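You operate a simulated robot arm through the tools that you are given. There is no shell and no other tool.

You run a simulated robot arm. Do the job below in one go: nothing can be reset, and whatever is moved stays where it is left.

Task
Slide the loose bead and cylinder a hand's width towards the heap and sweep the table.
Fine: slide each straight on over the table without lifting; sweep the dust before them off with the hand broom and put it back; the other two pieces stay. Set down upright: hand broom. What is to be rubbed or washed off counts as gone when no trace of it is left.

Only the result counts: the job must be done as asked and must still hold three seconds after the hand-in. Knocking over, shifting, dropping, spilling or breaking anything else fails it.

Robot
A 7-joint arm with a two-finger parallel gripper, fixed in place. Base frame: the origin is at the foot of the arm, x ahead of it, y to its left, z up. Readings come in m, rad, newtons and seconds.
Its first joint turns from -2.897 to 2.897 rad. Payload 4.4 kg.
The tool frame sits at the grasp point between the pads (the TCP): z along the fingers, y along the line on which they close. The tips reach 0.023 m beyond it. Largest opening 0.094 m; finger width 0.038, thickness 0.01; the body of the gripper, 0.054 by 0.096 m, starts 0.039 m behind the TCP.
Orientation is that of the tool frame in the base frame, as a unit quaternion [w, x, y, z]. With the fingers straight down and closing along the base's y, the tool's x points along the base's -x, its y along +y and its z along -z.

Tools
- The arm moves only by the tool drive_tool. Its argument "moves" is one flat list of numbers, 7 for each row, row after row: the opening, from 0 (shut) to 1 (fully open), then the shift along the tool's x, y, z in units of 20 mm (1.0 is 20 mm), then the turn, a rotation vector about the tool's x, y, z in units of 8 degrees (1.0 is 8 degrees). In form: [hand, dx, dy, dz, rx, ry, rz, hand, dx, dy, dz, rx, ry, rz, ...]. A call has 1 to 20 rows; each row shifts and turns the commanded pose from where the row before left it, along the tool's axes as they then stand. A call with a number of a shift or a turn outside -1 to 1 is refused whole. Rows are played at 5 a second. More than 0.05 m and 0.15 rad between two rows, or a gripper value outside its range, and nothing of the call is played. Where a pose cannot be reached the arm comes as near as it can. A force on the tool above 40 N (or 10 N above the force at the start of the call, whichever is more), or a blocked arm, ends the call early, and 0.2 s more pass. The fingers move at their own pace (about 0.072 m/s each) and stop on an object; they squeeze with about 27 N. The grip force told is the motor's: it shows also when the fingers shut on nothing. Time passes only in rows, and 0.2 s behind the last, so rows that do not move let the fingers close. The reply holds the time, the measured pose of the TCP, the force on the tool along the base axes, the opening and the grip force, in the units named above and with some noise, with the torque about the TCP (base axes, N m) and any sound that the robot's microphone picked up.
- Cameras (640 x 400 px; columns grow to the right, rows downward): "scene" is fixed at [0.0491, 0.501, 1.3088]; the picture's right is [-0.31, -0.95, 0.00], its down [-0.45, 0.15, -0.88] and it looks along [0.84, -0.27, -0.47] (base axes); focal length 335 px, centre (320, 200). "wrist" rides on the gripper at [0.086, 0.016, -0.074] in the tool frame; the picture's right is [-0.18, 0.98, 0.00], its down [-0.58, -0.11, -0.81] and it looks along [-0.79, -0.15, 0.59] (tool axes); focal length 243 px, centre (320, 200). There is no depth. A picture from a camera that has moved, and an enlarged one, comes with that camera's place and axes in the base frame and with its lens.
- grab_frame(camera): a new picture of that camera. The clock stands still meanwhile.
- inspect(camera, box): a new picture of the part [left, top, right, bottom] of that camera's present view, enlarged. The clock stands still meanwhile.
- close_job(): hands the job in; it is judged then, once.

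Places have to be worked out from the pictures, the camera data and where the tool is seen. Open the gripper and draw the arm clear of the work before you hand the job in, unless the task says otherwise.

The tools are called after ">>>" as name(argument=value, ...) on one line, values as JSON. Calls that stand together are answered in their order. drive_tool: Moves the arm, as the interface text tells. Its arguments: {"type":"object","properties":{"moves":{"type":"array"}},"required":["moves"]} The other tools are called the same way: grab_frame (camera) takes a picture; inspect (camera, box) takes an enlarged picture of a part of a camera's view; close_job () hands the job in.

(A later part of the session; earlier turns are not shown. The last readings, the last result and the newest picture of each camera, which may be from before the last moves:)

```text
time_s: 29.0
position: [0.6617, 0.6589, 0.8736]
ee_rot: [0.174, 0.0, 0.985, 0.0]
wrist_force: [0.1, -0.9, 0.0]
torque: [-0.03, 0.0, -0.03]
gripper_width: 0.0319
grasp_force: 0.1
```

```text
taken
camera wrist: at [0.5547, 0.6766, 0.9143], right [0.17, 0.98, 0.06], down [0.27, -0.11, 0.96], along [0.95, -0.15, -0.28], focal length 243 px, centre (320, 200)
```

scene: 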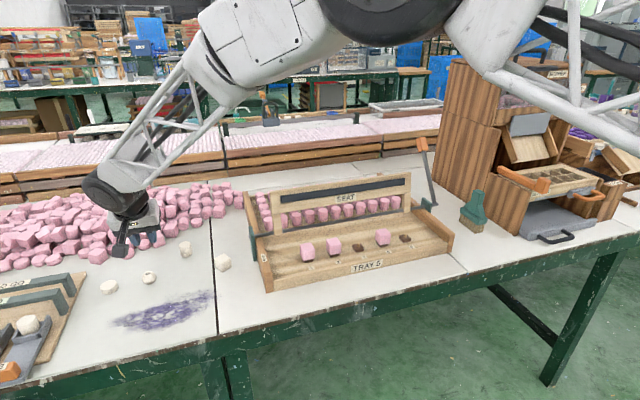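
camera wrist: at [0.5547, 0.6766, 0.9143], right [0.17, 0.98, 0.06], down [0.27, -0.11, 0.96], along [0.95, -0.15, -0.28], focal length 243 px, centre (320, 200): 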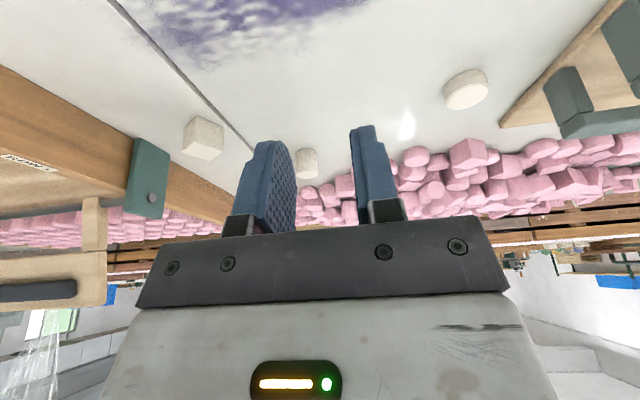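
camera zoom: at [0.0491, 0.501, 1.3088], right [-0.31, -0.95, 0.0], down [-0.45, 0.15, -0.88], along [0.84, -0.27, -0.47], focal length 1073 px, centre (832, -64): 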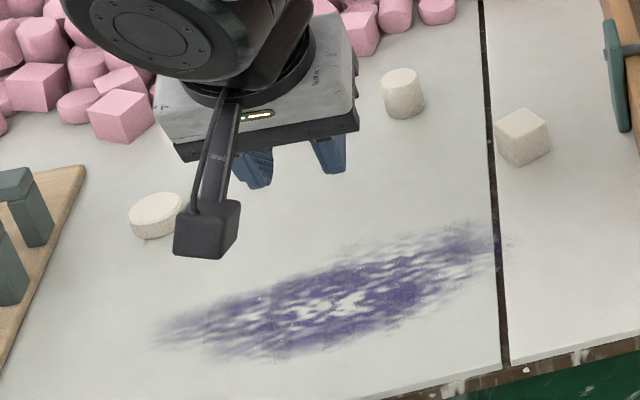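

The bead is hidden behind the gripper from here. I raise and swing toward the tray, undoing the tilt, so the scene camera sees it.

>>> drive_tool(moves=[0.34, 0, 0, -1, 0, 1, 0, 0.34, 0, 0, -1, 0, 1, 0, 0.34, 0, -0.5, -1, 0, 0.5, 0, 0.34, 0.5, -1, -1, 0, 0, 0, 0.34, 0.5, -1, -1, 0, 0, 0, 0.34, 0.5, -1, -1, 0, 0, 0, 0.34, 0.5, -1, -1, 0, 0, 0, 0.34, 0.5, -1, -1, 0, 0, 0, 0.34, 0.5, -1, -1, 0, 0, 0, 0.34, 0, -1, -0.5, 0, 0, 0, 0.34, 0, -1, 0, 0, 0, 0, 0.34, 0, -1, 0, 0, 0, 0, 0.34, 0, -1, 0, 0, 0, 0, 0.34, 0, -1, 0, 0, 0, 0, 0.34, 0, -1, 0, 0, 0, 0, 0.34, 0, -1, 0, 0, 0, 0, 0.34, 0, 0, 0, 0, 0, 0])

>>> inspect(camera="scene", box=[60, 220, 260, 345])

>>> grab_frame(camera="scene")

>>> grab_frame(camera="wrist")

```text
time_s: 32.6
position: [0.5895, 0.3881, 1.0643]
ee_rot: [0.0, 0.0, 1.0, 0.0]
wrist_force: [0.1, 0.2, 0.1]
torque: [0.0, 0.0, -0.01]
gripper_width: 0.0319
grasp_force: 0.1
```

```text
3.20 times, centred on (160, 282) of scene
camera zoom: at [0.0491, 0.501, 1.3088], right [-0.31, -0.95, 0.0], down [-0.45, 0.15, -0.88], along [0.84, -0.27, -0.47], focal length 1073 px, centre (832, -64)
```

zoom: 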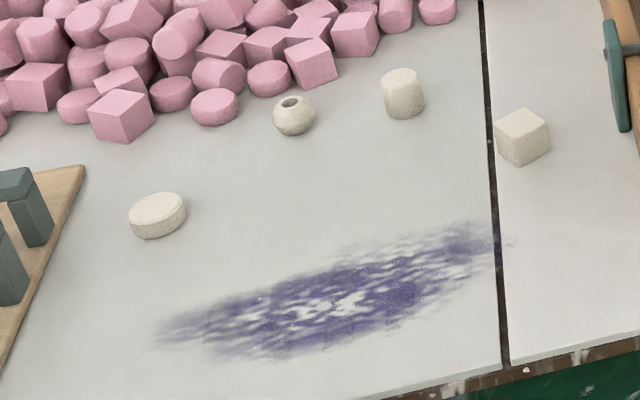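

```text
taken
```

scene: 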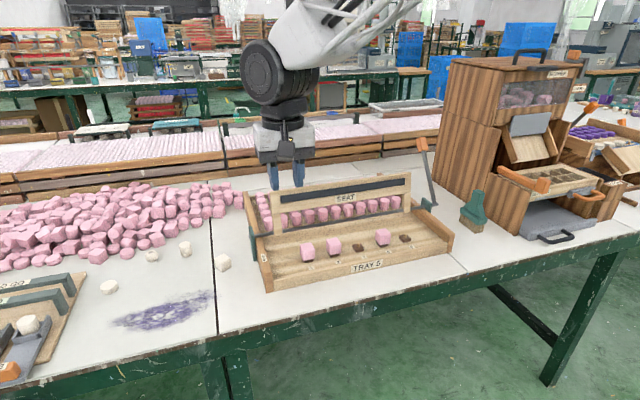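

```text
taken
camera wrist: at [0.5031, 0.4066, 1.1384], right [0.18, 0.98, 0.0], down [0.58, -0.11, 0.81], along [0.79, -0.15, -0.59], focal length 243 px, centre (320, 200)
```

wrist: 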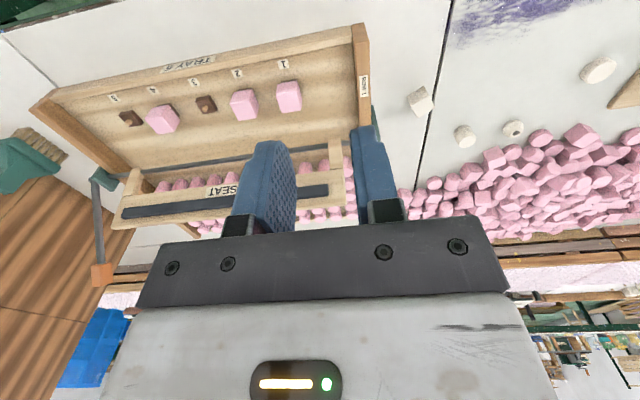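

Measured in the same zoom, the bead moved about 87 mm straight on (bottom edge from (286,206) to (294,136)) and stands clear of the heap; the disc and cube have not moved. Now I travel high over the front of the tray toward the broom.

>>> drive_tool(moves=[0.34, 0, -1, -0.2, 0, 0, 0, 0.34, 0, -1, -0.2, 0, 0, 0, 0.34, 0, -1, -0.2, 0, 0, 0, 0.34, 0, -1, -0.2, 0, 0, 0, 0.34, 0, -1, 0, 0, 0, 0, 0.34, 0, -1, 0, 0, 0, 0, 0.34, 0, -1, 0, 0, 0, 0, 0.34, 0, -1, 0, 0, 0, 0, 0.34, 0, -1, 0, 0, 0, 0, 0.34, 0, -1, 0, 0, 0, 0, 0.34, 0, -1, 0, 0, 0, 0, 0.34, 0, -1, 0, 0, 0, 0, 0.34, 0, -1, 0, 0, 0, 0, 0.34, 0, -1, 0, 0, 0, 0, 0.34, 0, -1, 0, 0, 0, 0, 0.34, 0, -1, 0, 0, 0, 0, 0.34, 0, -1, 0, 0, 0, 0, 0.34, 0, -1, 0, 0, 0, 0, 0.34, 0, -1, 0, 0, 0, 0, 0.34, 0, -1, 0, 0, 0, 0])

>>> drive_tool(moves=[0.34, 0.3, -1, 0, 0, 0, 0, 0.34, 0.3, -1, 0, 0, 0, 0, 0.34, 0.3, -1, 0, 0, 0, 0, 0.34, 0.3, -1, 0, 0, 0, 0, 0.34, 0.3, -1, 0, 0, 0, 0, 0.34, 0, 0, 0, 0, 0, 0])

>>> grab_frame(camera="wrist")

>>> grab_frame(camera="scene")

```text
time_s: 36.8
position: [0.5892, -0.0118, 1.0776]
ee_rot: [0.0, -0.001, 1.0, 0.0]
wrist_force: [-1.3, 0.9, -0.5]
torque: [0.0, 0.02, -0.03]
gripper_width: 0.0322
grasp_force: 0.0
```

```text
time_s: 38.2
position: [0.5579, -0.1092, 1.0776]
ee_rot: [0.0, -0.001, 1.0, 0.0]
wrist_force: [0.9, 0.2, 0.5]
torque: [0.01, 0.03, -0.03]
gripper_width: 0.0321
grasp_force: 0.1
```

```text
taken
camera wrist: at [0.4722, -0.0911, 1.1527], right [0.18, 0.98, 0.0], down [0.58, -0.11, 0.81], along [0.79, -0.15, -0.59], focal length 243 px, centre (320, 200)
```

wrist: 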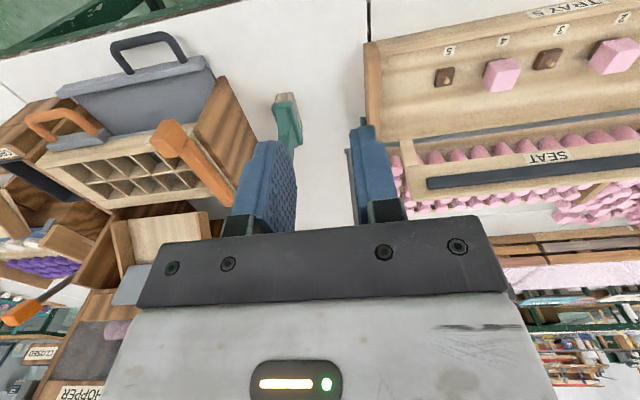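

```text
taken
```

scene: 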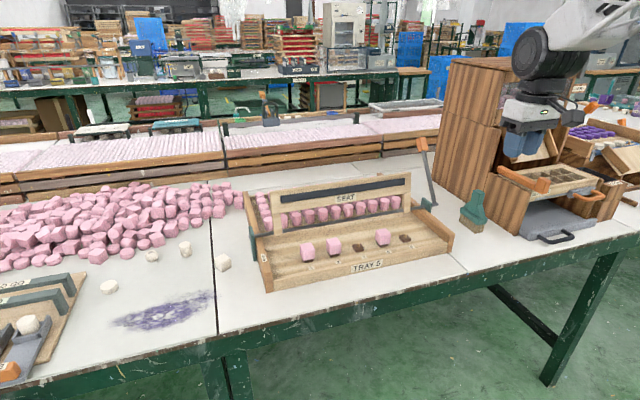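

The broom is now visible in both views; I enlarge both for its position and orientation.

>>> inspect(camera="wrist", box=[230, 70, 390, 170])

>>> inspect(camera="scene", box=[435, 175, 515, 245])

```text
4.00 times, centred on (310, 120) of wrist
camera zoom: at [0.4722, -0.0911, 1.1527], right [0.18, 0.98, 0.0], down [0.58, -0.11, 0.81], along [0.79, -0.15, -0.59], focal length 970 px, centre (360, 520)
```

zoom: 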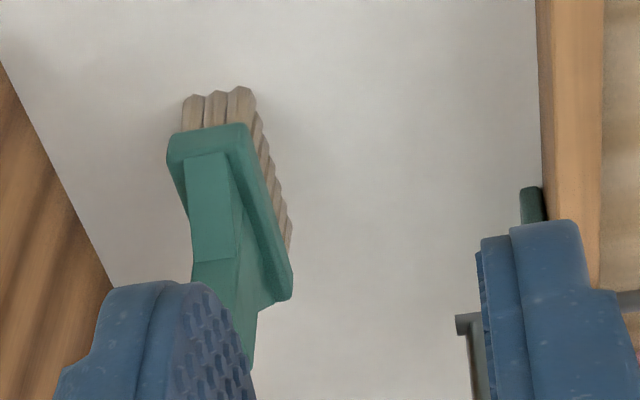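

```text
5.71 times, centred on (475, 210) of scene
camera zoom: at [0.0491, 0.501, 1.3088], right [-0.31, -0.95, 0.0], down [-0.45, 0.15, -0.88], along [0.84, -0.27, -0.47], focal length 1916 px, centre (-566, 143)
```

zoom: 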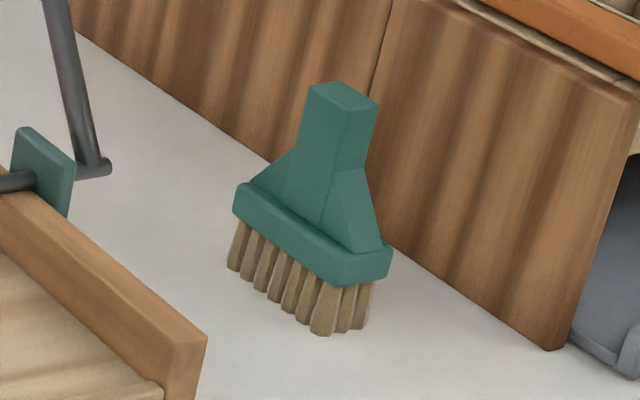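

The broom stands axis-aligned: bristle block x≈0.686–0.755, y≈-0.178…-0.208, with a grip post about 26×22 mm centred near (0.721,-0.189), top z≈0.88. I move above it with the fingers half open, keeping clear of the lever and the cabinet.

>>> drive_tool(moves=[0.5, 0, -0.8, 0.5, 0, 0, 0, 0.5, 0, -0.8, 0.5, 0, 0, 0, 0.5, 0, -0.8, 0.5, 0, 0, 0, 0.5, 0, -0.8, 0.5, 0, 0, 0, 0.5, 0, -0.8, 0.5, 0, 0, 0, 0.5, -0.8, 0, 0.45, 0, 0, 0, 0.5, -0.8, 0, 0.45, 0, 0, 0, 0.5, -0.8, 0, 0.45, 0, 0, 0, 0.5, -0.8, 0, 0.45, 0, 0, 0, 0.5, -0.8, 0, 0.45, 0, 0, 0, 0.5, -0.8, 0, 0.45, 0, 0, 0, 0.5, -0.8, 0, 0.45, 0, 0, 0, 0.5, -0.8, 0, 0.45, 0, 0, 0, 0.5, -0.8, 0, 0.45, 0, 0, 0, 0.5, -0.8, 0, 0.45, 0, 0, 0, 0.5, 0, 0, 0, 0, 0, 0])

>>> grab_frame(camera="wrist")

>>> inspect(camera="scene", box=[400, 100, 560, 250])

```text
time_s: 41.6
position: [0.7184, -0.1906, 0.9382]
ee_rot: [0.0, 0.0, 1.0, 0.0]
wrist_force: [-0.8, -0.5, 0.4]
torque: [-0.01, 0.0, -0.02]
gripper_width: 0.0468
grasp_force: 0.1
```

```text
taken
camera wrist: at [0.6326, -0.1727, 1.0121], right [0.18, 0.98, 0.0], down [0.58, -0.11, 0.81], along [0.79, -0.15, -0.59], focal length 243 px, centre (320, 200)
```

wrist: 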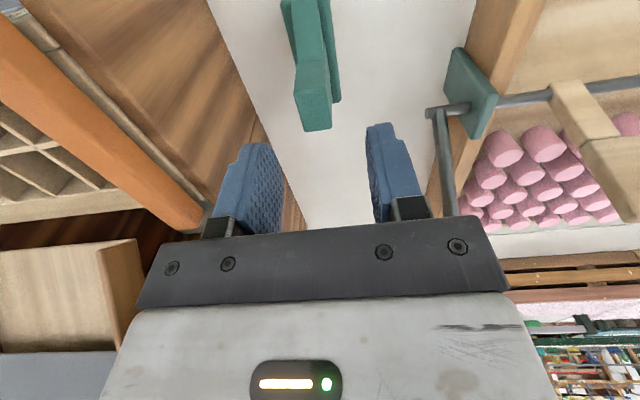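

```text
2.67 times, centred on (480, 175) of scene
camera zoom: at [0.0491, 0.501, 1.3088], right [-0.31, -0.95, 0.0], down [-0.45, 0.15, -0.88], along [0.84, -0.27, -0.47], focal length 894 px, centre (-107, 267)
```

zoom: 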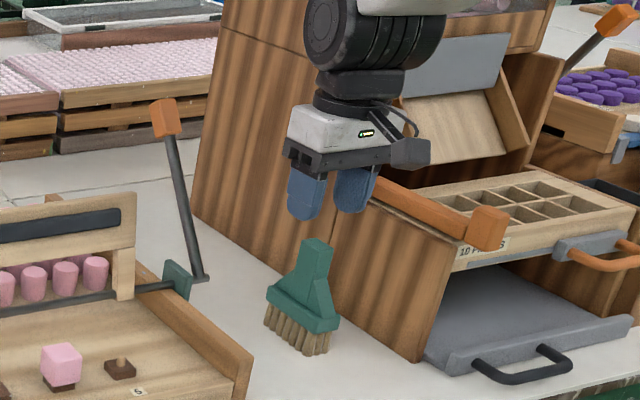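

I zoom the wrist view to check alignment over the broom post.

>>> inspect(camera="wrist", box=[220, 0, 420, 140])

```text
2.86 times, centred on (320, 70) of wrist
camera zoom: at [0.6326, -0.1727, 1.0121], right [0.18, 0.98, 0.0], down [0.58, -0.11, 0.81], along [0.79, -0.15, -0.59], focal length 693 px, centre (320, 571)
```

zoom: 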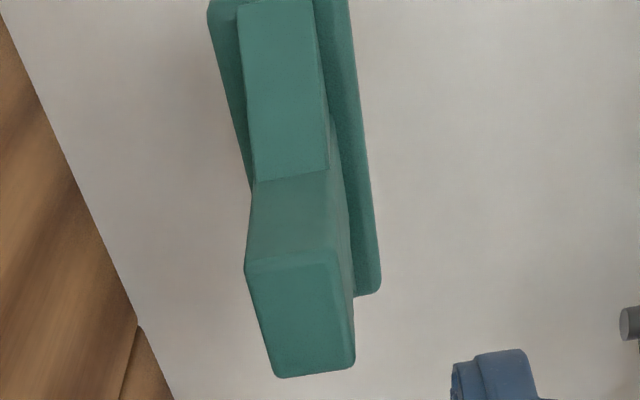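

The post centre is at about (0.7175,-0.192), within 1–2 mm of the TCP. I descend straight to z≈0.870.

>>> drive_tool(moves=[0.5, 0, -0.06, 0.8, 0, 0, 0, 0.5, 0, 0, 0.8, 0, 0, 0, 0.5, 0, 0, 0.8, 0, 0, 0, 0.5, 0, 0, 0.6, 0, 0, 0, 0.5, 0, 0, 0.4, 0, 0, 0, 0.5, 0, 0, 0, 0, 0, 0])

>>> grab_frame(camera="wrist")

>>> inspect(camera="scene", box=[430, 150, 530, 245])

```text
time_s: 43.0
position: [0.718, -0.1919, 0.8694]
ee_rot: [0.0, 0.0, 1.0, 0.001]
wrist_force: [-0.3, -0.2, 0.0]
torque: [-0.03, 0.0, 0.01]
gripper_width: 0.0472
grasp_force: 0.0
```

```text
taken
camera wrist: at [0.6317, -0.1738, 0.9453], right [0.18, 0.98, 0.0], down [0.58, -0.11, 0.81], along [0.79, -0.15, -0.59], focal length 243 px, centre (320, 200)
```

wrist: 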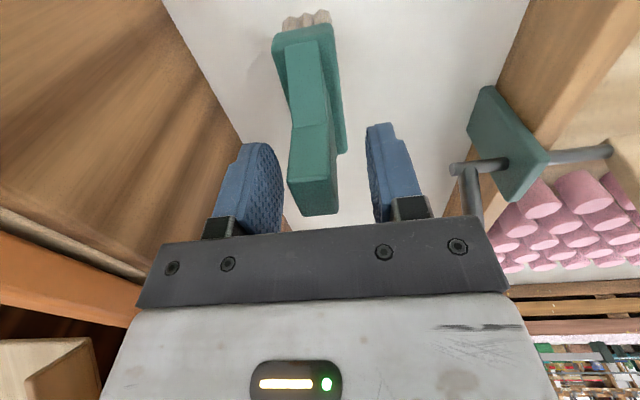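

```text
4.21 times, centred on (480, 198) of scene
camera zoom: at [0.0491, 0.501, 1.3088], right [-0.31, -0.95, 0.0], down [-0.45, 0.15, -0.88], along [0.84, -0.27, -0.47], focal length 1412 px, centre (-354, 210)
```

zoom: 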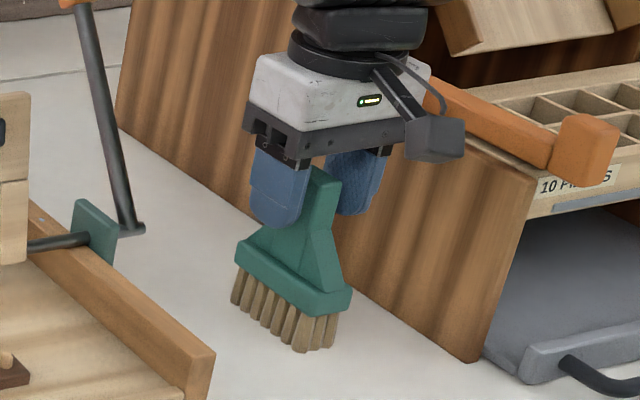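

The post is well between the fingers; the tips just reach the flare, so I rise 3 mm and close on the post.

>>> drive_tool(moves=[0.5, 0, 0, -0.15, 0, 0, 0, 0.5, 0, 0, 0, 0, 0, 0, 0.3, 0, 0, 0, 0, 0, 0, 0.15, 0, 0, 0, 0, 0, 0, 0, 0, 0, 0, 0, 0, 0, 0, 0, 0, 0, 0, 0, 0, 0, 0, 0, 0, 0, 0, 0])

>>> inspect(camera="scene", box=[430, 150, 530, 245])

>>> grab_frame(camera="wrist")

```text
time_s: 44.6
position: [0.7184, -0.193, 0.8726]
ee_rot: [0.0, 0.0, 1.0, 0.0]
wrist_force: [0.7, 1.9, 1.2]
torque: [0.07, 0.05, -0.04]
gripper_width: 0.0199
grasp_force: 27.0
```

```text
4.21 times, centred on (480, 198) of scene
camera zoom: at [0.0491, 0.501, 1.3088], right [-0.31, -0.95, 0.0], down [-0.45, 0.15, -0.88], along [0.84, -0.27, -0.47], focal length 1412 px, centre (-354, 210)
```

zoom: 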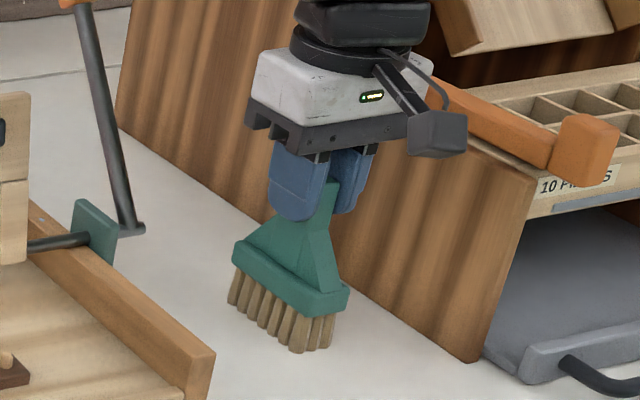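

```text
taken
camera wrist: at [0.6313, -0.1743, 0.9484], right [0.18, 0.98, 0.0], down [0.58, -0.11, 0.81], along [0.79, -0.15, -0.59], focal length 243 px, centre (320, 200)
```

wrist: 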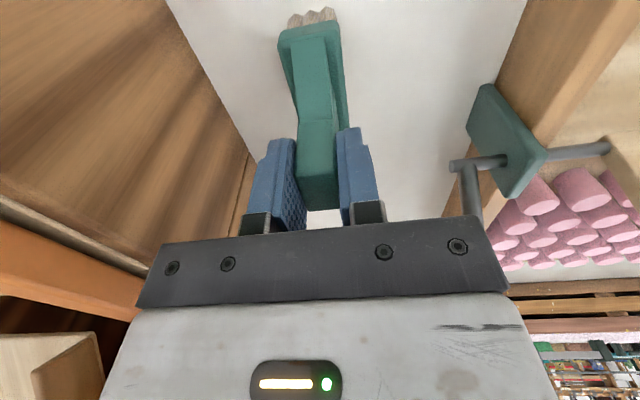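

Gripped firmly at 20 mm width with 27 N; the original spot is TCP (0.718,-0.192,0.8725). I lift straight up, draw back and carry the broom over the tray's front toward the dust.

>>> drive_tool(moves=[0, 0, 0, -0.3, 0, 0, 0, 0, 0, 0, -0.7, 0, 0, 0, 0, 0, 0, -1, 0, 0, 0, 0, 0, 0, -1, 0, 0, 0, 0, 0, 0, -1, 0, 0, 0, 0, 0, 0, -1, 0, 0, 0, 0, 0.6, 0, -0.6, 0, 0, 0, 0, 0.8, 0, -0.6, 0, 0, 0, 0, 0.8, 0.2, -0.6, 0, 0, 0, 0, 0.8, 0.5, -0.6, 0, 0, 0, 0, 0.8, 0.8, -0.6, 0, 0, 0, 0, 0.8, 0.8, 0, 0, 0, 0, 0, 0.8, 0.8, 0, 0, 0, 0, 0, 0.4, 0.9, 0, 0, 0, 0, 0, 0, 1, 0, 0, 0, 0, 0, 0, 1, 0, 0, 0, 0, 0, 0, 1, 0, 0, 0, 0, 0, 0, 1, 0, 0, 0, 0])

>>> grab_frame(camera="scene")

```text
time_s: 48.4
position: [0.6017, -0.032, 1.0343]
ee_rot: [0.0, 0.0, 1.0, 0.0]
wrist_force: [-0.4, -0.2, -1.0]
torque: [-0.01, -0.03, 0.0]
gripper_width: 0.0198
grasp_force: 26.8
```

```text
taken
```

scene: 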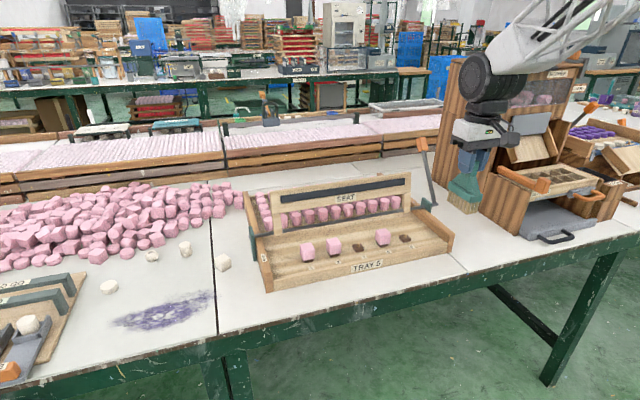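

The broom hangs upright in the grip. I carry on in y toward the dust's right end.

>>> drive_tool(moves=[0, 0, 1, 0, 0, 0, 0, 0, 0, 1, 0, 0, 0, 0, 0, 0, 1, 0, 0, 0, 0, 0, 0, 1, 0, 0, 0, 0, 0, 0, 1, 0, 0, 0, 0, 0, 0, 1, 0, 0, 0, 0, 0, 0, 1, 0, 0, 0, 0, 0, 0, 1, 0, 0, 0, 0, 0, 0, 1, 0, 0, 0, 0, 0, 0, 1, 0, 0, 0, 0, 0, 0, 1, 0, 0, 0, 0, 0, 0, 1, 0, 0, 0, 0, 0, 0, 1, 0, 0, 0, 0, 0, 0, 1, 0, 0, 0, 0, 0, 0, 1, 0, 0, 0, 0, 0, 0, 1, 0, 0, 0, 0, 0, 0, 1, 0, 0, 0, 0, 0, 0, 1, 0, 0, 0, 0, 0, 0, 1, 0, 0, 0, 0, 0, 0, 1, 0, 0, 0, 0])

>>> drive_tool(moves=[0, 0, 1, 0, 0, 0, 0, 0, -0.5, 1, 0, 0, 0, 0, 0, -0.5, 1, 0.5, 0, 0, 0, 0, -0.5, 1, 0.8, 0, 0, 0, 0, -0.5, 1, 0.8, 0, 0, 0, 0, -0.5, 1, 0.9, 0, 0, 0, 0, -0.5, 0, 0.9, 0, 0, 0, 0, 0, 0, 0.9, 0, 0, 0, 0, 0, 0, 0, 0, 0, 0])

>>> grab_frame(camera="scene")

>>> grab_frame(camera="wrist")

```text
time_s: 52.6
position: [0.603, 0.3674, 1.0338]
ee_rot: [0.0, 0.001, 1.0, 0.0]
wrist_force: [0.8, 0.9, -1.8]
torque: [-0.04, -0.02, 0.02]
gripper_width: 0.0195
grasp_force: 26.8
```

```text
time_s: 54.6
position: [0.6628, 0.4899, 0.9393]
ee_rot: [0.0, 0.0, 1.0, 0.0]
wrist_force: [-0.3, -0.3, -0.8]
torque: [0.0, 0.04, 0.0]
gripper_width: 0.0198
grasp_force: 27.0
```

```text
taken
```

scene: 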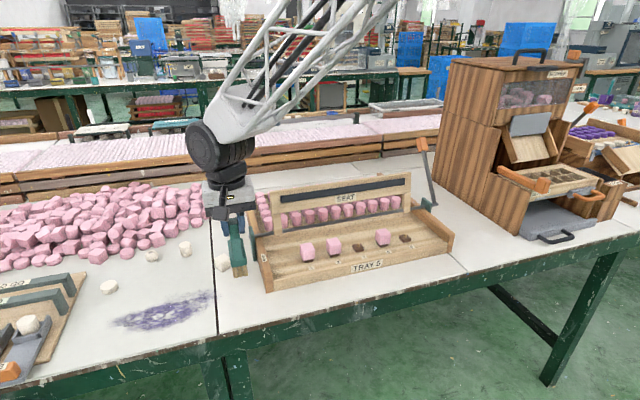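

```text
taken
camera wrist: at [0.5767, 0.5077, 1.013], right [0.18, 0.98, 0.0], down [0.58, -0.11, 0.81], along [0.79, -0.15, -0.59], focal length 243 px, centre (320, 200)
```

wrist: 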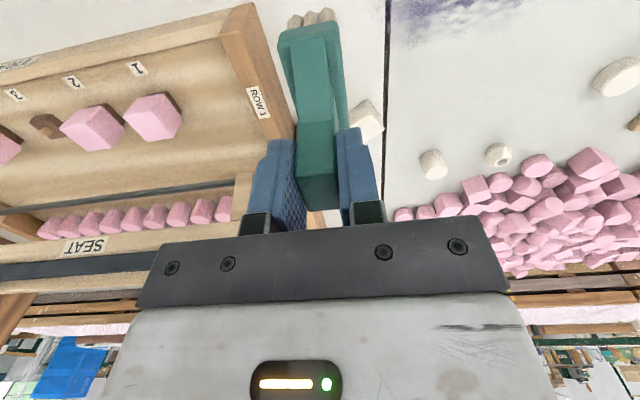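

The broom hovers at y≈0.49 beside the dust's right end, clear of the cube and tray. I lower to just above the table.

>>> drive_tool(moves=[0, 0, 0.5, 0.9, 0, 0, 0, 0, 0, 0, 0.9, 0, 0, 0, 0, 0, 0, 0.8, 0, 0, 0, 0, 0, 0, 0.5, 0, 0, 0, 0, 0, 0, 0, 0, 0, 0])

>>> inspect(camera="scene", box=[150, 210, 290, 320])

>>> grab_frame(camera="wrist")

```text
time_s: 55.8
position: [0.6614, 0.5005, 0.875]
ee_rot: [0.0, 0.0, 1.0, 0.0]
wrist_force: [0.3, -0.4, -2.2]
torque: [-0.04, 0.01, -0.01]
gripper_width: 0.0198
grasp_force: 26.8
```

```text
3.64 times, centred on (220, 265) of scene
camera zoom: at [0.0491, 0.501, 1.3088], right [-0.31, -0.95, 0.0], down [-0.45, 0.15, -0.88], along [0.84, -0.27, -0.47], focal length 1220 px, centre (684, -36)
```

zoom: 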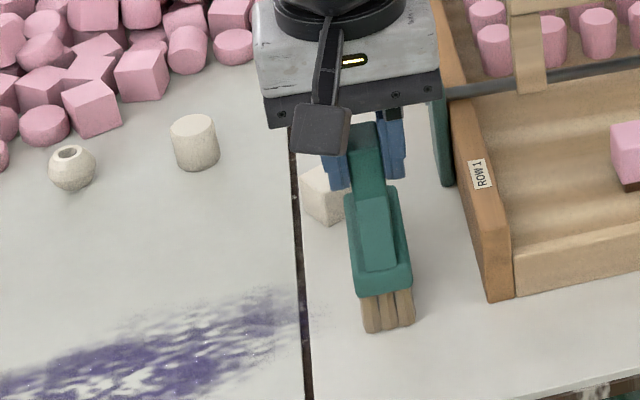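

```text
taken
camera wrist: at [0.5752, 0.518, 0.9502], right [0.18, 0.98, 0.0], down [0.58, -0.11, 0.81], along [0.79, -0.15, -0.59], focal length 243 px, centre (320, 200)
```

wrist: 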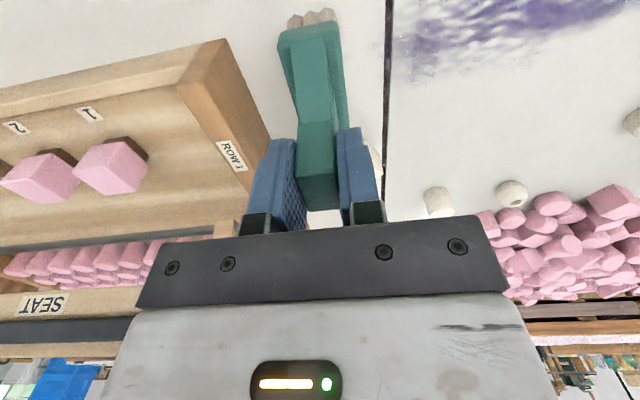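

Bristles are nearly on the table (weight reading only). I lower in 1 mm steps to find contact.

>>> drive_tool(moves=[0, 0, 0, 0.05, 0, 0, 0, 0, 0, 0, 0.05, 0, 0, 0, 0, 0, 0, 0.05, 0, 0, 0, 0, 0, 0, 0, 0, 0, 0])

```text
time_s: 56.8
position: [0.6615, 0.4978, 0.8742]
ee_rot: [0.001, 0.0, 1.0, 0.001]
wrist_force: [-6.6, -1.2, 19.9]
torque: [-0.05, 0.21, 0.01]
gripper_width: 0.0198
grasp_force: 26.9
```

Contact: 20 N at this height, stiff. I rise 1 mm for lighter pressure and check the force.

>>> drive_tool(moves=[0, 0, 0, -0.05, 0, 0, 0, 0, 0, 0, 0, 0, 0, 0])

```text
time_s: 57.4
position: [0.6614, 0.4981, 0.8743]
ee_rot: [0.0, -0.001, 1.0, 0.0]
wrist_force: [2.8, 2.3, 8.4]
torque: [0.16, -0.81, 0.14]
gripper_width: 0.0197
grasp_force: 27.5
```

Now about 9 N pressure. I sweep 80 mm in +y across the dust's right end and look at the effect.

>>> drive_tool(moves=[0, 0, 0.5, 0, 0, 0, 0, 0, 0, 0.5, 0, 0, 0, 0, 0, 0, 0.5, 0, 0, 0, 0, 0, 0, 0.5, 0, 0, 0, 0, 0, 0, 0.5, 0, 0, 0, 0, 0, 0, 0.5, 0, 0, 0, 0, 0, 0, 0.5, 0, 0, 0, 0, 0, 0, 0.5, 0, 0, 0, 0])

>>> inspect(camera="scene", box=[80, 220, 280, 345])

>>> grab_frame(camera="wrist")

```text
time_s: 59.2
position: [0.6598, 0.578, 0.8745]
ee_rot: [0.0, 0.0, 1.0, 0.0]
wrist_force: [0.9, -6.4, 15.0]
torque: [-0.44, -0.19, 0.0]
gripper_width: 0.0198
grasp_force: 27.1
```

```text
3.20 times, centred on (180, 282) of scene
camera zoom: at [0.0491, 0.501, 1.3088], right [-0.31, -0.95, 0.0], down [-0.45, 0.15, -0.88], along [0.84, -0.27, -0.47], focal length 1073 px, centre (768, -64)
```

zoom: 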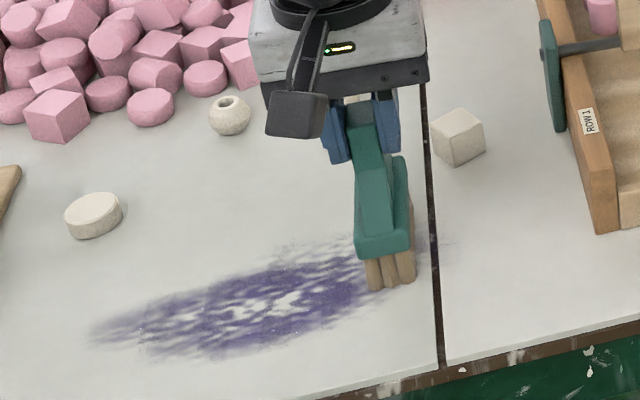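

```text
taken
camera wrist: at [0.5741, 0.5968, 0.9477], right [0.18, 0.98, 0.0], down [0.58, -0.11, 0.81], along [0.79, -0.15, -0.59], focal length 243 px, centre (320, 200)
```

wrist: 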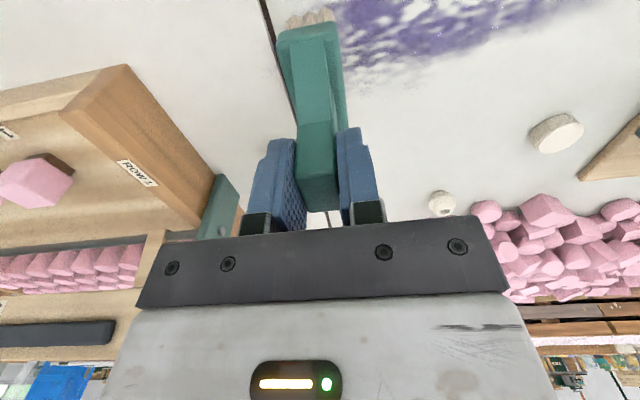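

The dust under the pass has mostly cleared; I enlarge the part just swept to see whether any trace remains.

>>> inspect(camera="scene", box=[150, 270, 250, 330])

>>> inspect(camera="wrist", box=[220, 0, 420, 110])

```text
6.40 times, centred on (200, 300) of scene
camera zoom: at [0.0491, 0.501, 1.3088], right [-0.31, -0.95, 0.0], down [-0.45, 0.15, -0.88], along [0.84, -0.27, -0.47], focal length 2146 px, centre (1088, -440)
```

zoom: 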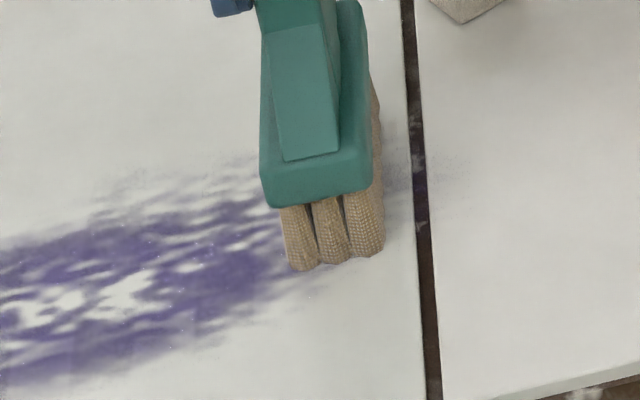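

```text
3.20 times, centred on (320, 55) of wrist
camera zoom: at [0.5741, 0.5968, 0.9477], right [0.18, 0.98, 0.0], down [0.58, -0.11, 0.81], along [0.79, -0.15, -0.59], focal length 776 px, centre (320, 664)
```

zoom: 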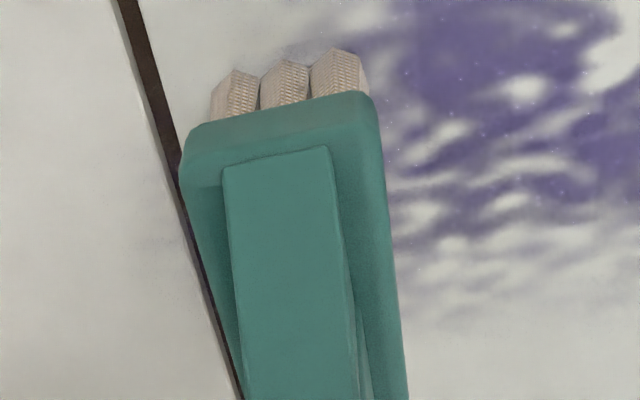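

Faint traces remain behind the first stroke, so several strokes will be needed. I continue this stroke to y≈0.73 and look again.

>>> drive_tool(moves=[0, 0, 0.5, 0, 0, 0, 0, 0, 0, 0.5, 0, 0, 0, 0, 0, 0, 0.5, 0, 0, 0, 0, 0, 0, 0.5, 0, 0, 0, 0, 0, 0, 0.5, 0, 0, 0, 0, 0, 0, 0.5, 0, 0, 0, 0, 0, 0, 0.5, 0, 0, 0, 0, 0, 0, 0.5, 0, 0, 0, 0, 0, 0, 0.5, 0, 0, 0, 0, 0, 0, 0.5, 0, 0, 0, 0, 0, 0, 0.5, 0, 0, 0, 0, 0, 0, 0.5, 0, 0, 0, 0, 0, 0, 0.5, 0, 0, 0, 0, 0, 0, 0.5, 0, 0, 0, 0, 0, 0, 0.5, 0, 0, 0, 0])

>>> inspect(camera="scene", box=[80, 220, 280, 345])

>>> grab_frame(camera="wrist")

```text
time_s: 62.4
position: [0.6617, 0.7286, 0.8742]
ee_rot: [0.0, 0.0, 1.0, 0.0]
wrist_force: [-0.2, 0.2, -1.6]
torque: [-0.01, -0.01, 0.01]
gripper_width: 0.0196
grasp_force: 26.7
```

```text
3.20 times, centred on (180, 282) of scene
camera zoom: at [0.0491, 0.501, 1.3088], right [-0.31, -0.95, 0.0], down [-0.45, 0.15, -0.88], along [0.84, -0.27, -0.47], focal length 1073 px, centre (768, -64)
```

zoom: 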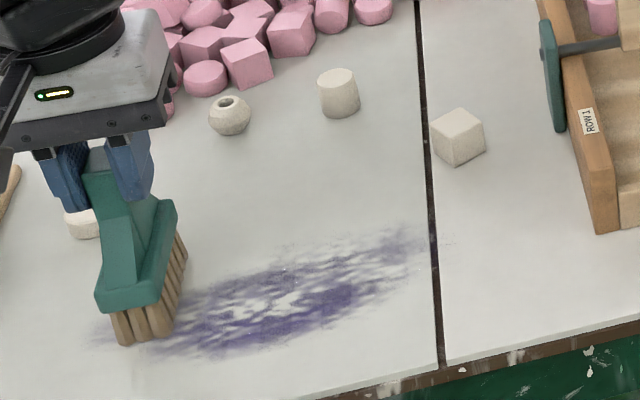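

```text
taken
camera wrist: at [0.5751, 0.7465, 0.9486], right [0.18, 0.98, 0.0], down [0.58, -0.11, 0.81], along [0.79, -0.15, -0.59], focal length 243 px, centre (320, 200)
```

wrist: 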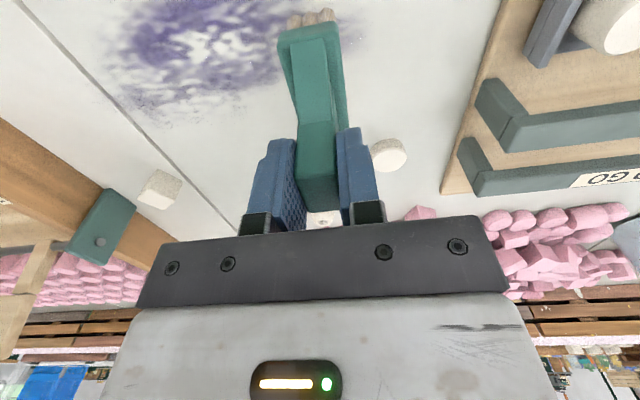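

The stroke thinned the dust, but contact faded on the way (Fz back to weight), so the broom likely slid up slightly in the grip. I lower in small steps to renew light contact here.

>>> drive_tool(moves=[0, 0, 0, 0.04, 0, 0, 0, 0, 0, 0, 0, 0, 0, 0])

>>> inspect(camera="scene", box=[60, 220, 160, 340])

```text
time_s: 63.0
position: [0.6614, 0.7289, 0.8735]
ee_rot: [-0.001, 0.0, 1.0, 0.0]
wrist_force: [0.0, -0.5, -0.5]
torque: [-0.02, 0.04, -0.02]
gripper_width: 0.0199
grasp_force: 27.1
```

```text
3.33 times, centred on (110, 280) of scene
camera zoom: at [0.0491, 0.501, 1.3088], right [-0.31, -0.95, 0.0], down [-0.45, 0.15, -0.88], along [0.84, -0.27, -0.47], focal length 1118 px, centre (1020, -67)
```

zoom: 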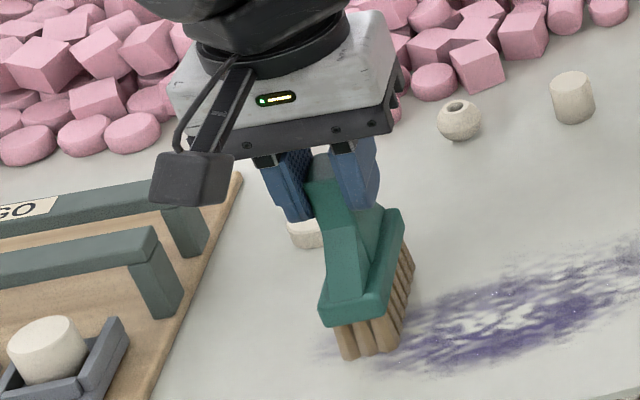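

Still no contact; I lower 1 mm more.

>>> drive_tool(moves=[0, 0, 0, 0.05, 0, 0, 0, 0, 0, 0, 0, 0, 0, 0])

```text
time_s: 63.6
position: [0.6615, 0.7285, 0.873]
ee_rot: [-0.001, 0.001, 1.0, 0.002]
wrist_force: [-3.8, -0.9, 11.6]
torque: [-0.03, 0.67, 0.02]
gripper_width: 0.0196
grasp_force: 26.6
```

Contact at about 12 N. I sweep back in -y 70 mm and read the force.

>>> drive_tool(moves=[0, 0, -0.5, 0, 0, 0, 0, 0, 0, -0.5, 0, 0, 0, 0, 0, 0, -0.5, 0, 0, 0, 0, 0, 0, -0.5, 0, 0, 0, 0, 0, 0, -0.5, 0, 0, 0, 0, 0, 0, -0.5, 0, 0, 0, 0, 0, 0, -0.5, 0, 0, 0, 0])

>>> inspect(camera="scene", box=[80, 220, 280, 345])

```text
time_s: 65.2
position: [0.6632, 0.6564, 0.8716]
ee_rot: [0.0, 0.0, 1.0, -0.001]
wrist_force: [-1.4, 7.8, 19.8]
torque: [0.54, -0.01, 0.04]
gripper_width: 0.0196
grasp_force: 26.3
```

```text
3.20 times, centred on (180, 282) of scene
camera zoom: at [0.0491, 0.501, 1.3088], right [-0.31, -0.95, 0.0], down [-0.45, 0.15, -0.88], along [0.84, -0.27, -0.47], focal length 1073 px, centre (768, -64)
```

zoom: 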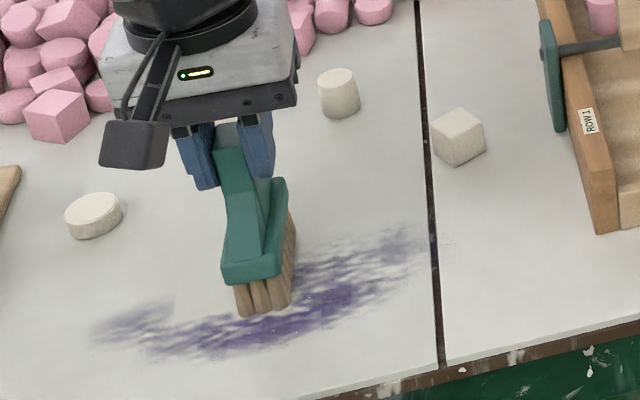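

With real pressure this stroke clears the dust fully along its path. I continue the stroke in -y to y≈0.52.

>>> drive_tool(moves=[0, 0, -0.5, 0, 0, 0, 0, 0, 0, -0.5, 0, 0, 0, 0, 0, 0, -0.5, 0, 0, 0, 0, 0, 0, -0.5, 0, 0, 0, 0, 0, 0, -0.5, 0, 0, 0, 0, 0, 0, -0.5, 0, 0, 0, 0, 0, 0, -0.5, 0, 0, 0, 0])

>>> drive_tool(moves=[0, 0, -0.5, 0, 0, 0, 0, 0, 0, -0.5, 0, 0, 0, 0, 0, 0, -0.5, 0, 0, 0, 0, 0, 0, -0.5, 0, 0, 0, 0, 0, 0, -0.5, 0, 0, 0, 0, 0, 0, -0.5, 0, 0, 0, 0, 0, 0, -0.5, 0, 0, 0, 0, 0, 0, -0.5, 0, 0, 0, 0])

>>> inspect(camera="scene", box=[80, 220, 280, 345])

```text
time_s: 66.8
position: [0.6623, 0.585, 0.8702]
ee_rot: [-0.001, 0.0, 1.0, 0.0]
wrist_force: [0.1, 1.5, 2.7]
torque: [0.15, -0.12, 0.08]
gripper_width: 0.0197
grasp_force: 27.3
```

```text
time_s: 68.6
position: [0.6614, 0.5076, 0.8715]
ee_rot: [0.0, 0.001, 1.0, 0.0]
wrist_force: [-0.1, 0.7, -1.8]
torque: [0.0, -0.01, -0.03]
gripper_width: 0.0196
grasp_force: 26.6
```

```text
3.20 times, centred on (180, 282) of scene
camera zoom: at [0.0491, 0.501, 1.3088], right [-0.31, -0.95, 0.0], down [-0.45, 0.15, -0.88], along [0.84, -0.27, -0.47], focal length 1073 px, centre (768, -64)
```

zoom: 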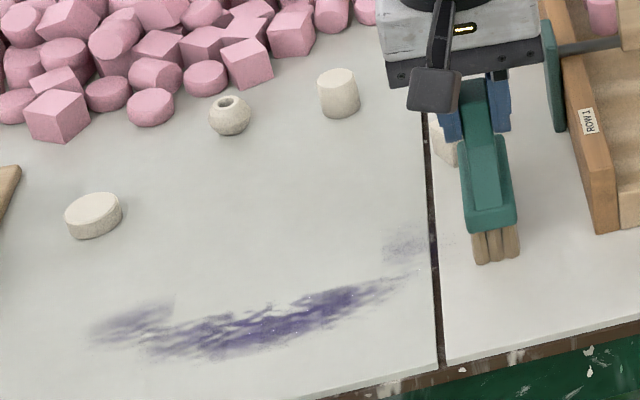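

The middle of the stripe is clean; contact faded again near the right end, leaving some dust at y≈0.54–0.58. I lower 1 mm and check the force.

>>> drive_tool(moves=[0, 0, 0, 0.05, 0, 0, 0, 0, 0, 0, 0, 0, 0, 0])

```text
time_s: 69.2
position: [0.6618, 0.5076, 0.8703]
ee_rot: [0.0, 0.0, 1.0, 0.0]
wrist_force: [-0.1, 0.4, -2.3]
torque: [0.02, 0.0, -0.01]
gripper_width: 0.0195
grasp_force: 27.0
```

>>> drive_tool(moves=[0, 0, 0, 0.05, 0, 0, 0, 0, 0, 0, 0, 0, 0, 0])

```text
time_s: 69.8
position: [0.6627, 0.5081, 0.8713]
ee_rot: [0.0, 0.0, 1.0, -0.001]
wrist_force: [-4.7, -1.8, 10.1]
torque: [-0.1, 0.68, 0.01]
gripper_width: 0.0198
grasp_force: 26.9
```

Contact at 10 N. I sweep +y over the remaining right end with a very slight downward bias to keep pressure.

>>> drive_tool(moves=[0, 0, 0.4, 0.003, 0, 0, 0, 0, 0, 0.4, 0.003, 0, 0, 0, 0, 0, 0.4, 0.003, 0, 0, 0, 0, 0, 0.4, 0.003, 0, 0, 0, 0, 0, 0.4, 0.003, 0, 0, 0, 0, 0, 0.4, 0.003, 0, 0, 0])

>>> drive_tool(moves=[0, 0, 0.4, 0.003, 0, 0, 0, 0, 0, 0.4, 0.003, 0, 0, 0, 0, 0, 0.4, 0.003, 0, 0, 0, 0, 0, 0.4, 0.003, 0, 0, 0, 0, 0, 0.4, 0.003, 0, 0, 0, 0, 0, 0.4, 0.003, 0, 0, 0])

>>> inspect(camera="scene", box=[80, 220, 280, 345])

```text
time_s: 71.2
position: [0.6626, 0.5566, 0.8683]
ee_rot: [0.0, 0.0, 1.0, -0.001]
wrist_force: [-1.1, -8.3, 22.9]
torque: [-0.58, 0.01, -0.03]
gripper_width: 0.0199
grasp_force: 26.9
```

```text
time_s: 72.6
position: [0.6634, 0.6034, 0.8676]
ee_rot: [0.0, 0.0, 1.0, 0.0]
wrist_force: [1.3, -8.2, 21.1]
torque: [-0.65, -0.38, -0.12]
gripper_width: 0.0197
grasp_force: 27.0
```

```text
3.20 times, centred on (180, 282) of scene
camera zoom: at [0.0491, 0.501, 1.3088], right [-0.31, -0.95, 0.0], down [-0.45, 0.15, -0.88], along [0.84, -0.27, -0.47], focal length 1073 px, centre (768, -64)
```

zoom: 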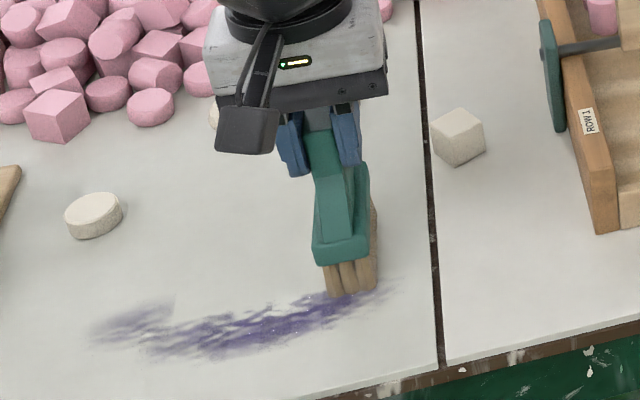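

The right end is clean now. What remains is the near strip (x≈0.595–0.63) and the left tip (x≈0.625–0.665, y≈0.72–0.77). I lift 3 mm, shift to x≈0.612, y≈0.56 and set down again.

>>> drive_tool(moves=[0, 0, 0, -0.15, 0, 0, 0, 0, 0.85, -0.7, 0, 0, 0, 0, 0, 0.85, -0.7, 0, 0, 0, 0, 0, 0.85, -0.7, 0, 0, 0, 0, 0, 0, 0, 0.1, 0, 0, 0, 0, 0, 0, 0, 0, 0, 0])

>>> drive_tool(moves=[0, 0, 0, 0.05, 0, 0, 0, 0, 0, 0, 0, 0, 0, 0])

```text
time_s: 74.0
position: [0.6113, 0.5609, 0.8679]
ee_rot: [0.0, 0.0, 1.0, 0.0]
wrist_force: [0.8, -0.2, -1.9]
torque: [-0.02, -0.04, 0.03]
gripper_width: 0.0197
grasp_force: 27.3
```

```text
time_s: 74.6
position: [0.6115, 0.5599, 0.8675]
ee_rot: [-0.001, 0.0, 1.0, 0.001]
wrist_force: [0.0, 0.0, -1.9]
torque: [-0.04, 0.01, -0.02]
gripper_width: 0.0195
grasp_force: 27.6
```

>>> drive_tool(moves=[0, 0, 0, 0.04, 0, 0, 0, 0, 0, 0, 0, 0, 0, 0])

```text
time_s: 75.2
position: [0.6115, 0.5597, 0.8682]
ee_rot: [-0.001, 0.0, 1.0, 0.001]
wrist_force: [-0.1, -1.2, 2.4]
torque: [-0.06, 0.15, 0.02]
gripper_width: 0.0196
grasp_force: 27.1
```

Contact just starts (about 4 N net). I press a bit more and sweep +y along the near strip.

>>> drive_tool(moves=[0, 0, 0, 0.04, 0, 0, 0, 0, 0, 0.4, 0.004, 0, 0, 0, 0, 0, 0.4, 0.004, 0, 0, 0, 0, 0, 0.4, 0.004, 0, 0, 0, 0, 0, 0.4, 0.004, 0, 0, 0, 0, 0, 0.4, 0.004, 0, 0, 0, 0, 0, 0.4, 0.004, 0, 0, 0])

>>> drive_tool(moves=[0, 0, 0.4, 0.004, 0, 0, 0, 0, 0, 0.4, 0.004, 0, 0, 0, 0, 0, 0.4, 0.004, 0, 0, 0, 0, 0, 0.4, 0.004, 0, 0, 0, 0, 0, 0.4, 0.004, 0, 0, 0, 0, 0, 0.4, 0.004, 0, 0, 0])

>>> inspect(camera="scene", box=[80, 220, 280, 345])

```text
time_s: 76.8
position: [0.6121, 0.6091, 0.8662]
ee_rot: [-0.001, 0.0, 1.0, -0.001]
wrist_force: [-1.5, -7.0, 16.6]
torque: [-0.53, 0.11, 0.02]
gripper_width: 0.0197
grasp_force: 26.2
```

```text
time_s: 78.2
position: [0.6109, 0.6558, 0.8679]
ee_rot: [0.0, 0.0, 1.0, -0.001]
wrist_force: [0.0, -9.8, 23.2]
torque: [-0.66, -0.41, -0.17]
gripper_width: 0.0197
grasp_force: 27.2
```

```text
3.20 times, centred on (180, 282) of scene
camera zoom: at [0.0491, 0.501, 1.3088], right [-0.31, -0.95, 0.0], down [-0.45, 0.15, -0.88], along [0.84, -0.27, -0.47], focal length 1073 px, centre (768, -64)
```

zoom: 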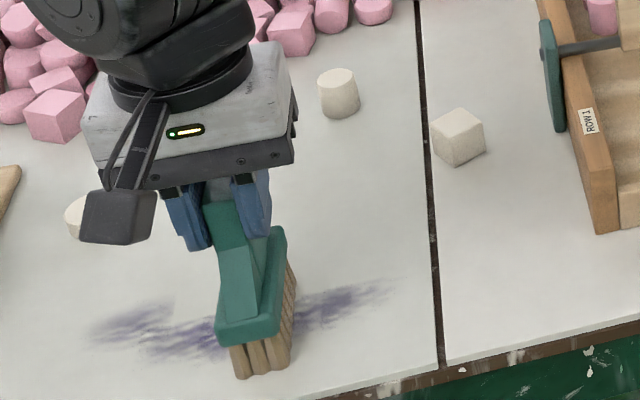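

This stroke thins it; a second pass will be needed. I continue +y to the left tip.

>>> drive_tool(moves=[0, 0, 0.4, 0.002, 0, 0, 0, 0, 0, 0.4, 0.002, 0, 0, 0, 0, 0, 0.4, 0.002, 0, 0, 0, 0, 0, 0.4, 0.002, 0, 0, 0, 0, 0, 0.4, 0.002, 0, 0, 0, 0, 0, 0.4, 0.002, 0, 0, 0])

>>> drive_tool(moves=[0, 0, 0.4, 0.003, 0, 0, 0, 0, 0, 0.4, 0.003, 0, 0, 0, 0, 0, 0.4, 0.003, 0, 0, 0, 0, 0, 0.4, 0.003, 0, 0, 0, 0, 0, 0.4, 0.003, 0, 0, 0, 0, 0, 0.4, 0.003, 0, 0, 0, 0, 0, 0.4, 0.003, 0, 0, 0])

>>> inspect(camera="scene", box=[80, 220, 280, 345])

>>> grab_frame(camera="wrist")

```text
time_s: 79.6
position: [0.6118, 0.7061, 0.8672]
ee_rot: [0.0, 0.0, 1.0, 0.0]
wrist_force: [1.1, -12.8, 32.5]
torque: [-0.81, -0.21, -0.05]
gripper_width: 0.0199
grasp_force: 27.3
```

```text
time_s: 81.2
position: [0.6115, 0.7608, 0.8672]
ee_rot: [0.0, 0.001, 1.0, 0.0]
wrist_force: [0.2, -7.4, 17.0]
torque: [-0.79, 0.03, 0.02]
gripper_width: 0.0247
grasp_force: 27.3
```

```text
3.20 times, centred on (180, 282) of scene
camera zoom: at [0.0491, 0.501, 1.3088], right [-0.31, -0.95, 0.0], down [-0.45, 0.15, -0.88], along [0.84, -0.27, -0.47], focal length 1073 px, centre (768, -64)
```

zoom: 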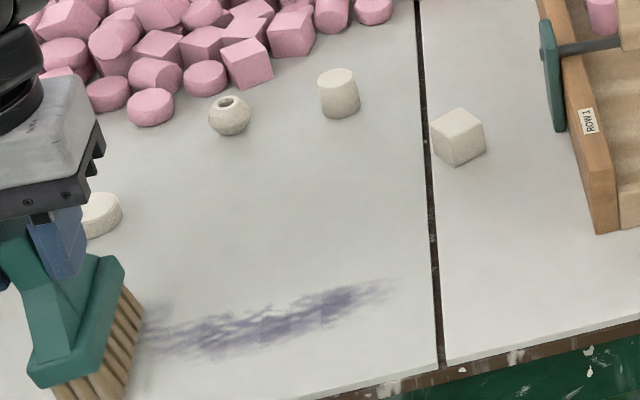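

```text
taken
camera wrist: at [0.5255, 0.7792, 0.9412], right [0.18, 0.98, 0.0], down [0.58, -0.11, 0.81], along [0.79, -0.15, -0.59], focal length 243 px, centre (320, 200)
```

wrist: 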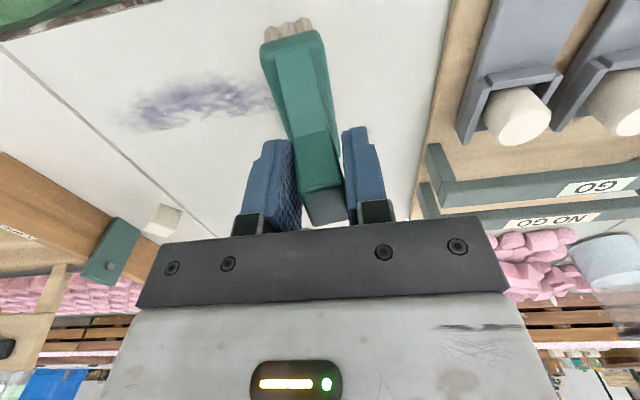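

The gripper width rose to 24.7 mm and the broom leans in the grip from the drag (Fz had reached 32 N). I lift 8 mm to unload it and see whether the pads re-align it.

>>> drive_tool(moves=[0, 0, -0.1, -0.1, 0, 0, 0, 0, 0, -0.1, -0.1, 0, 0, 0, 0, 0, 0, -0.2, 0, 0, 0, 0, 0, 0, 0, 0, 0, 0])

>>> grab_frame(camera="wrist")

>>> inspect(camera="scene", box=[40, 220, 180, 360])

```text
time_s: 82.2
position: [0.6115, 0.7574, 0.8726]
ee_rot: [0.001, 0.0, 1.0, 0.0]
wrist_force: [0.1, -0.2, -1.8]
torque: [0.0, 0.02, 0.0]
gripper_width: 0.0195
grasp_force: 26.6
```

```text
taken
camera wrist: at [0.5246, 0.776, 0.9472], right [0.18, 0.98, 0.0], down [0.58, -0.11, 0.81], along [0.79, -0.15, -0.59], focal length 243 px, centre (320, 200)
```

wrist: 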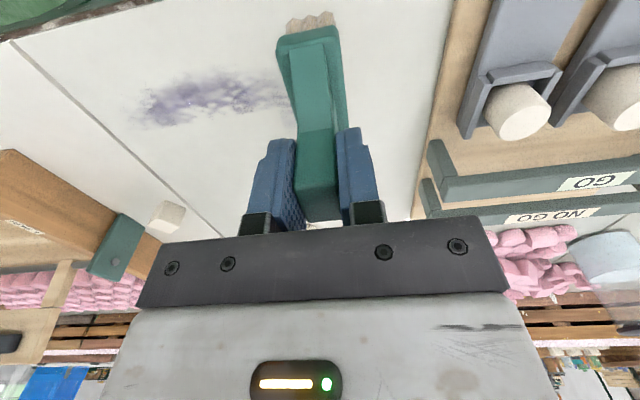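

```text
2.86 times, centred on (110, 290) of scene
camera zoom: at [0.0491, 0.501, 1.3088], right [-0.31, -0.95, 0.0], down [-0.45, 0.15, -0.88], along [0.84, -0.27, -0.47], focal length 958 px, centre (920, -57)
```

zoom: 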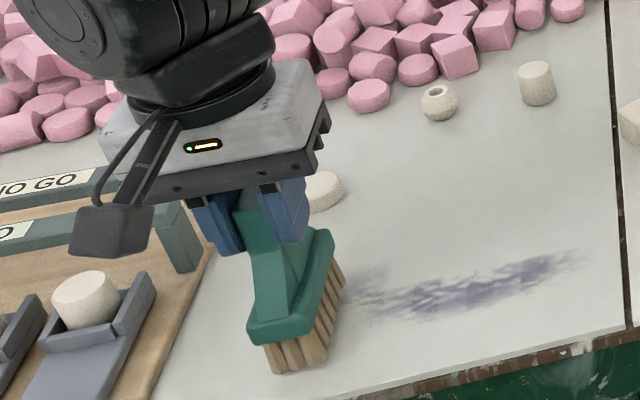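

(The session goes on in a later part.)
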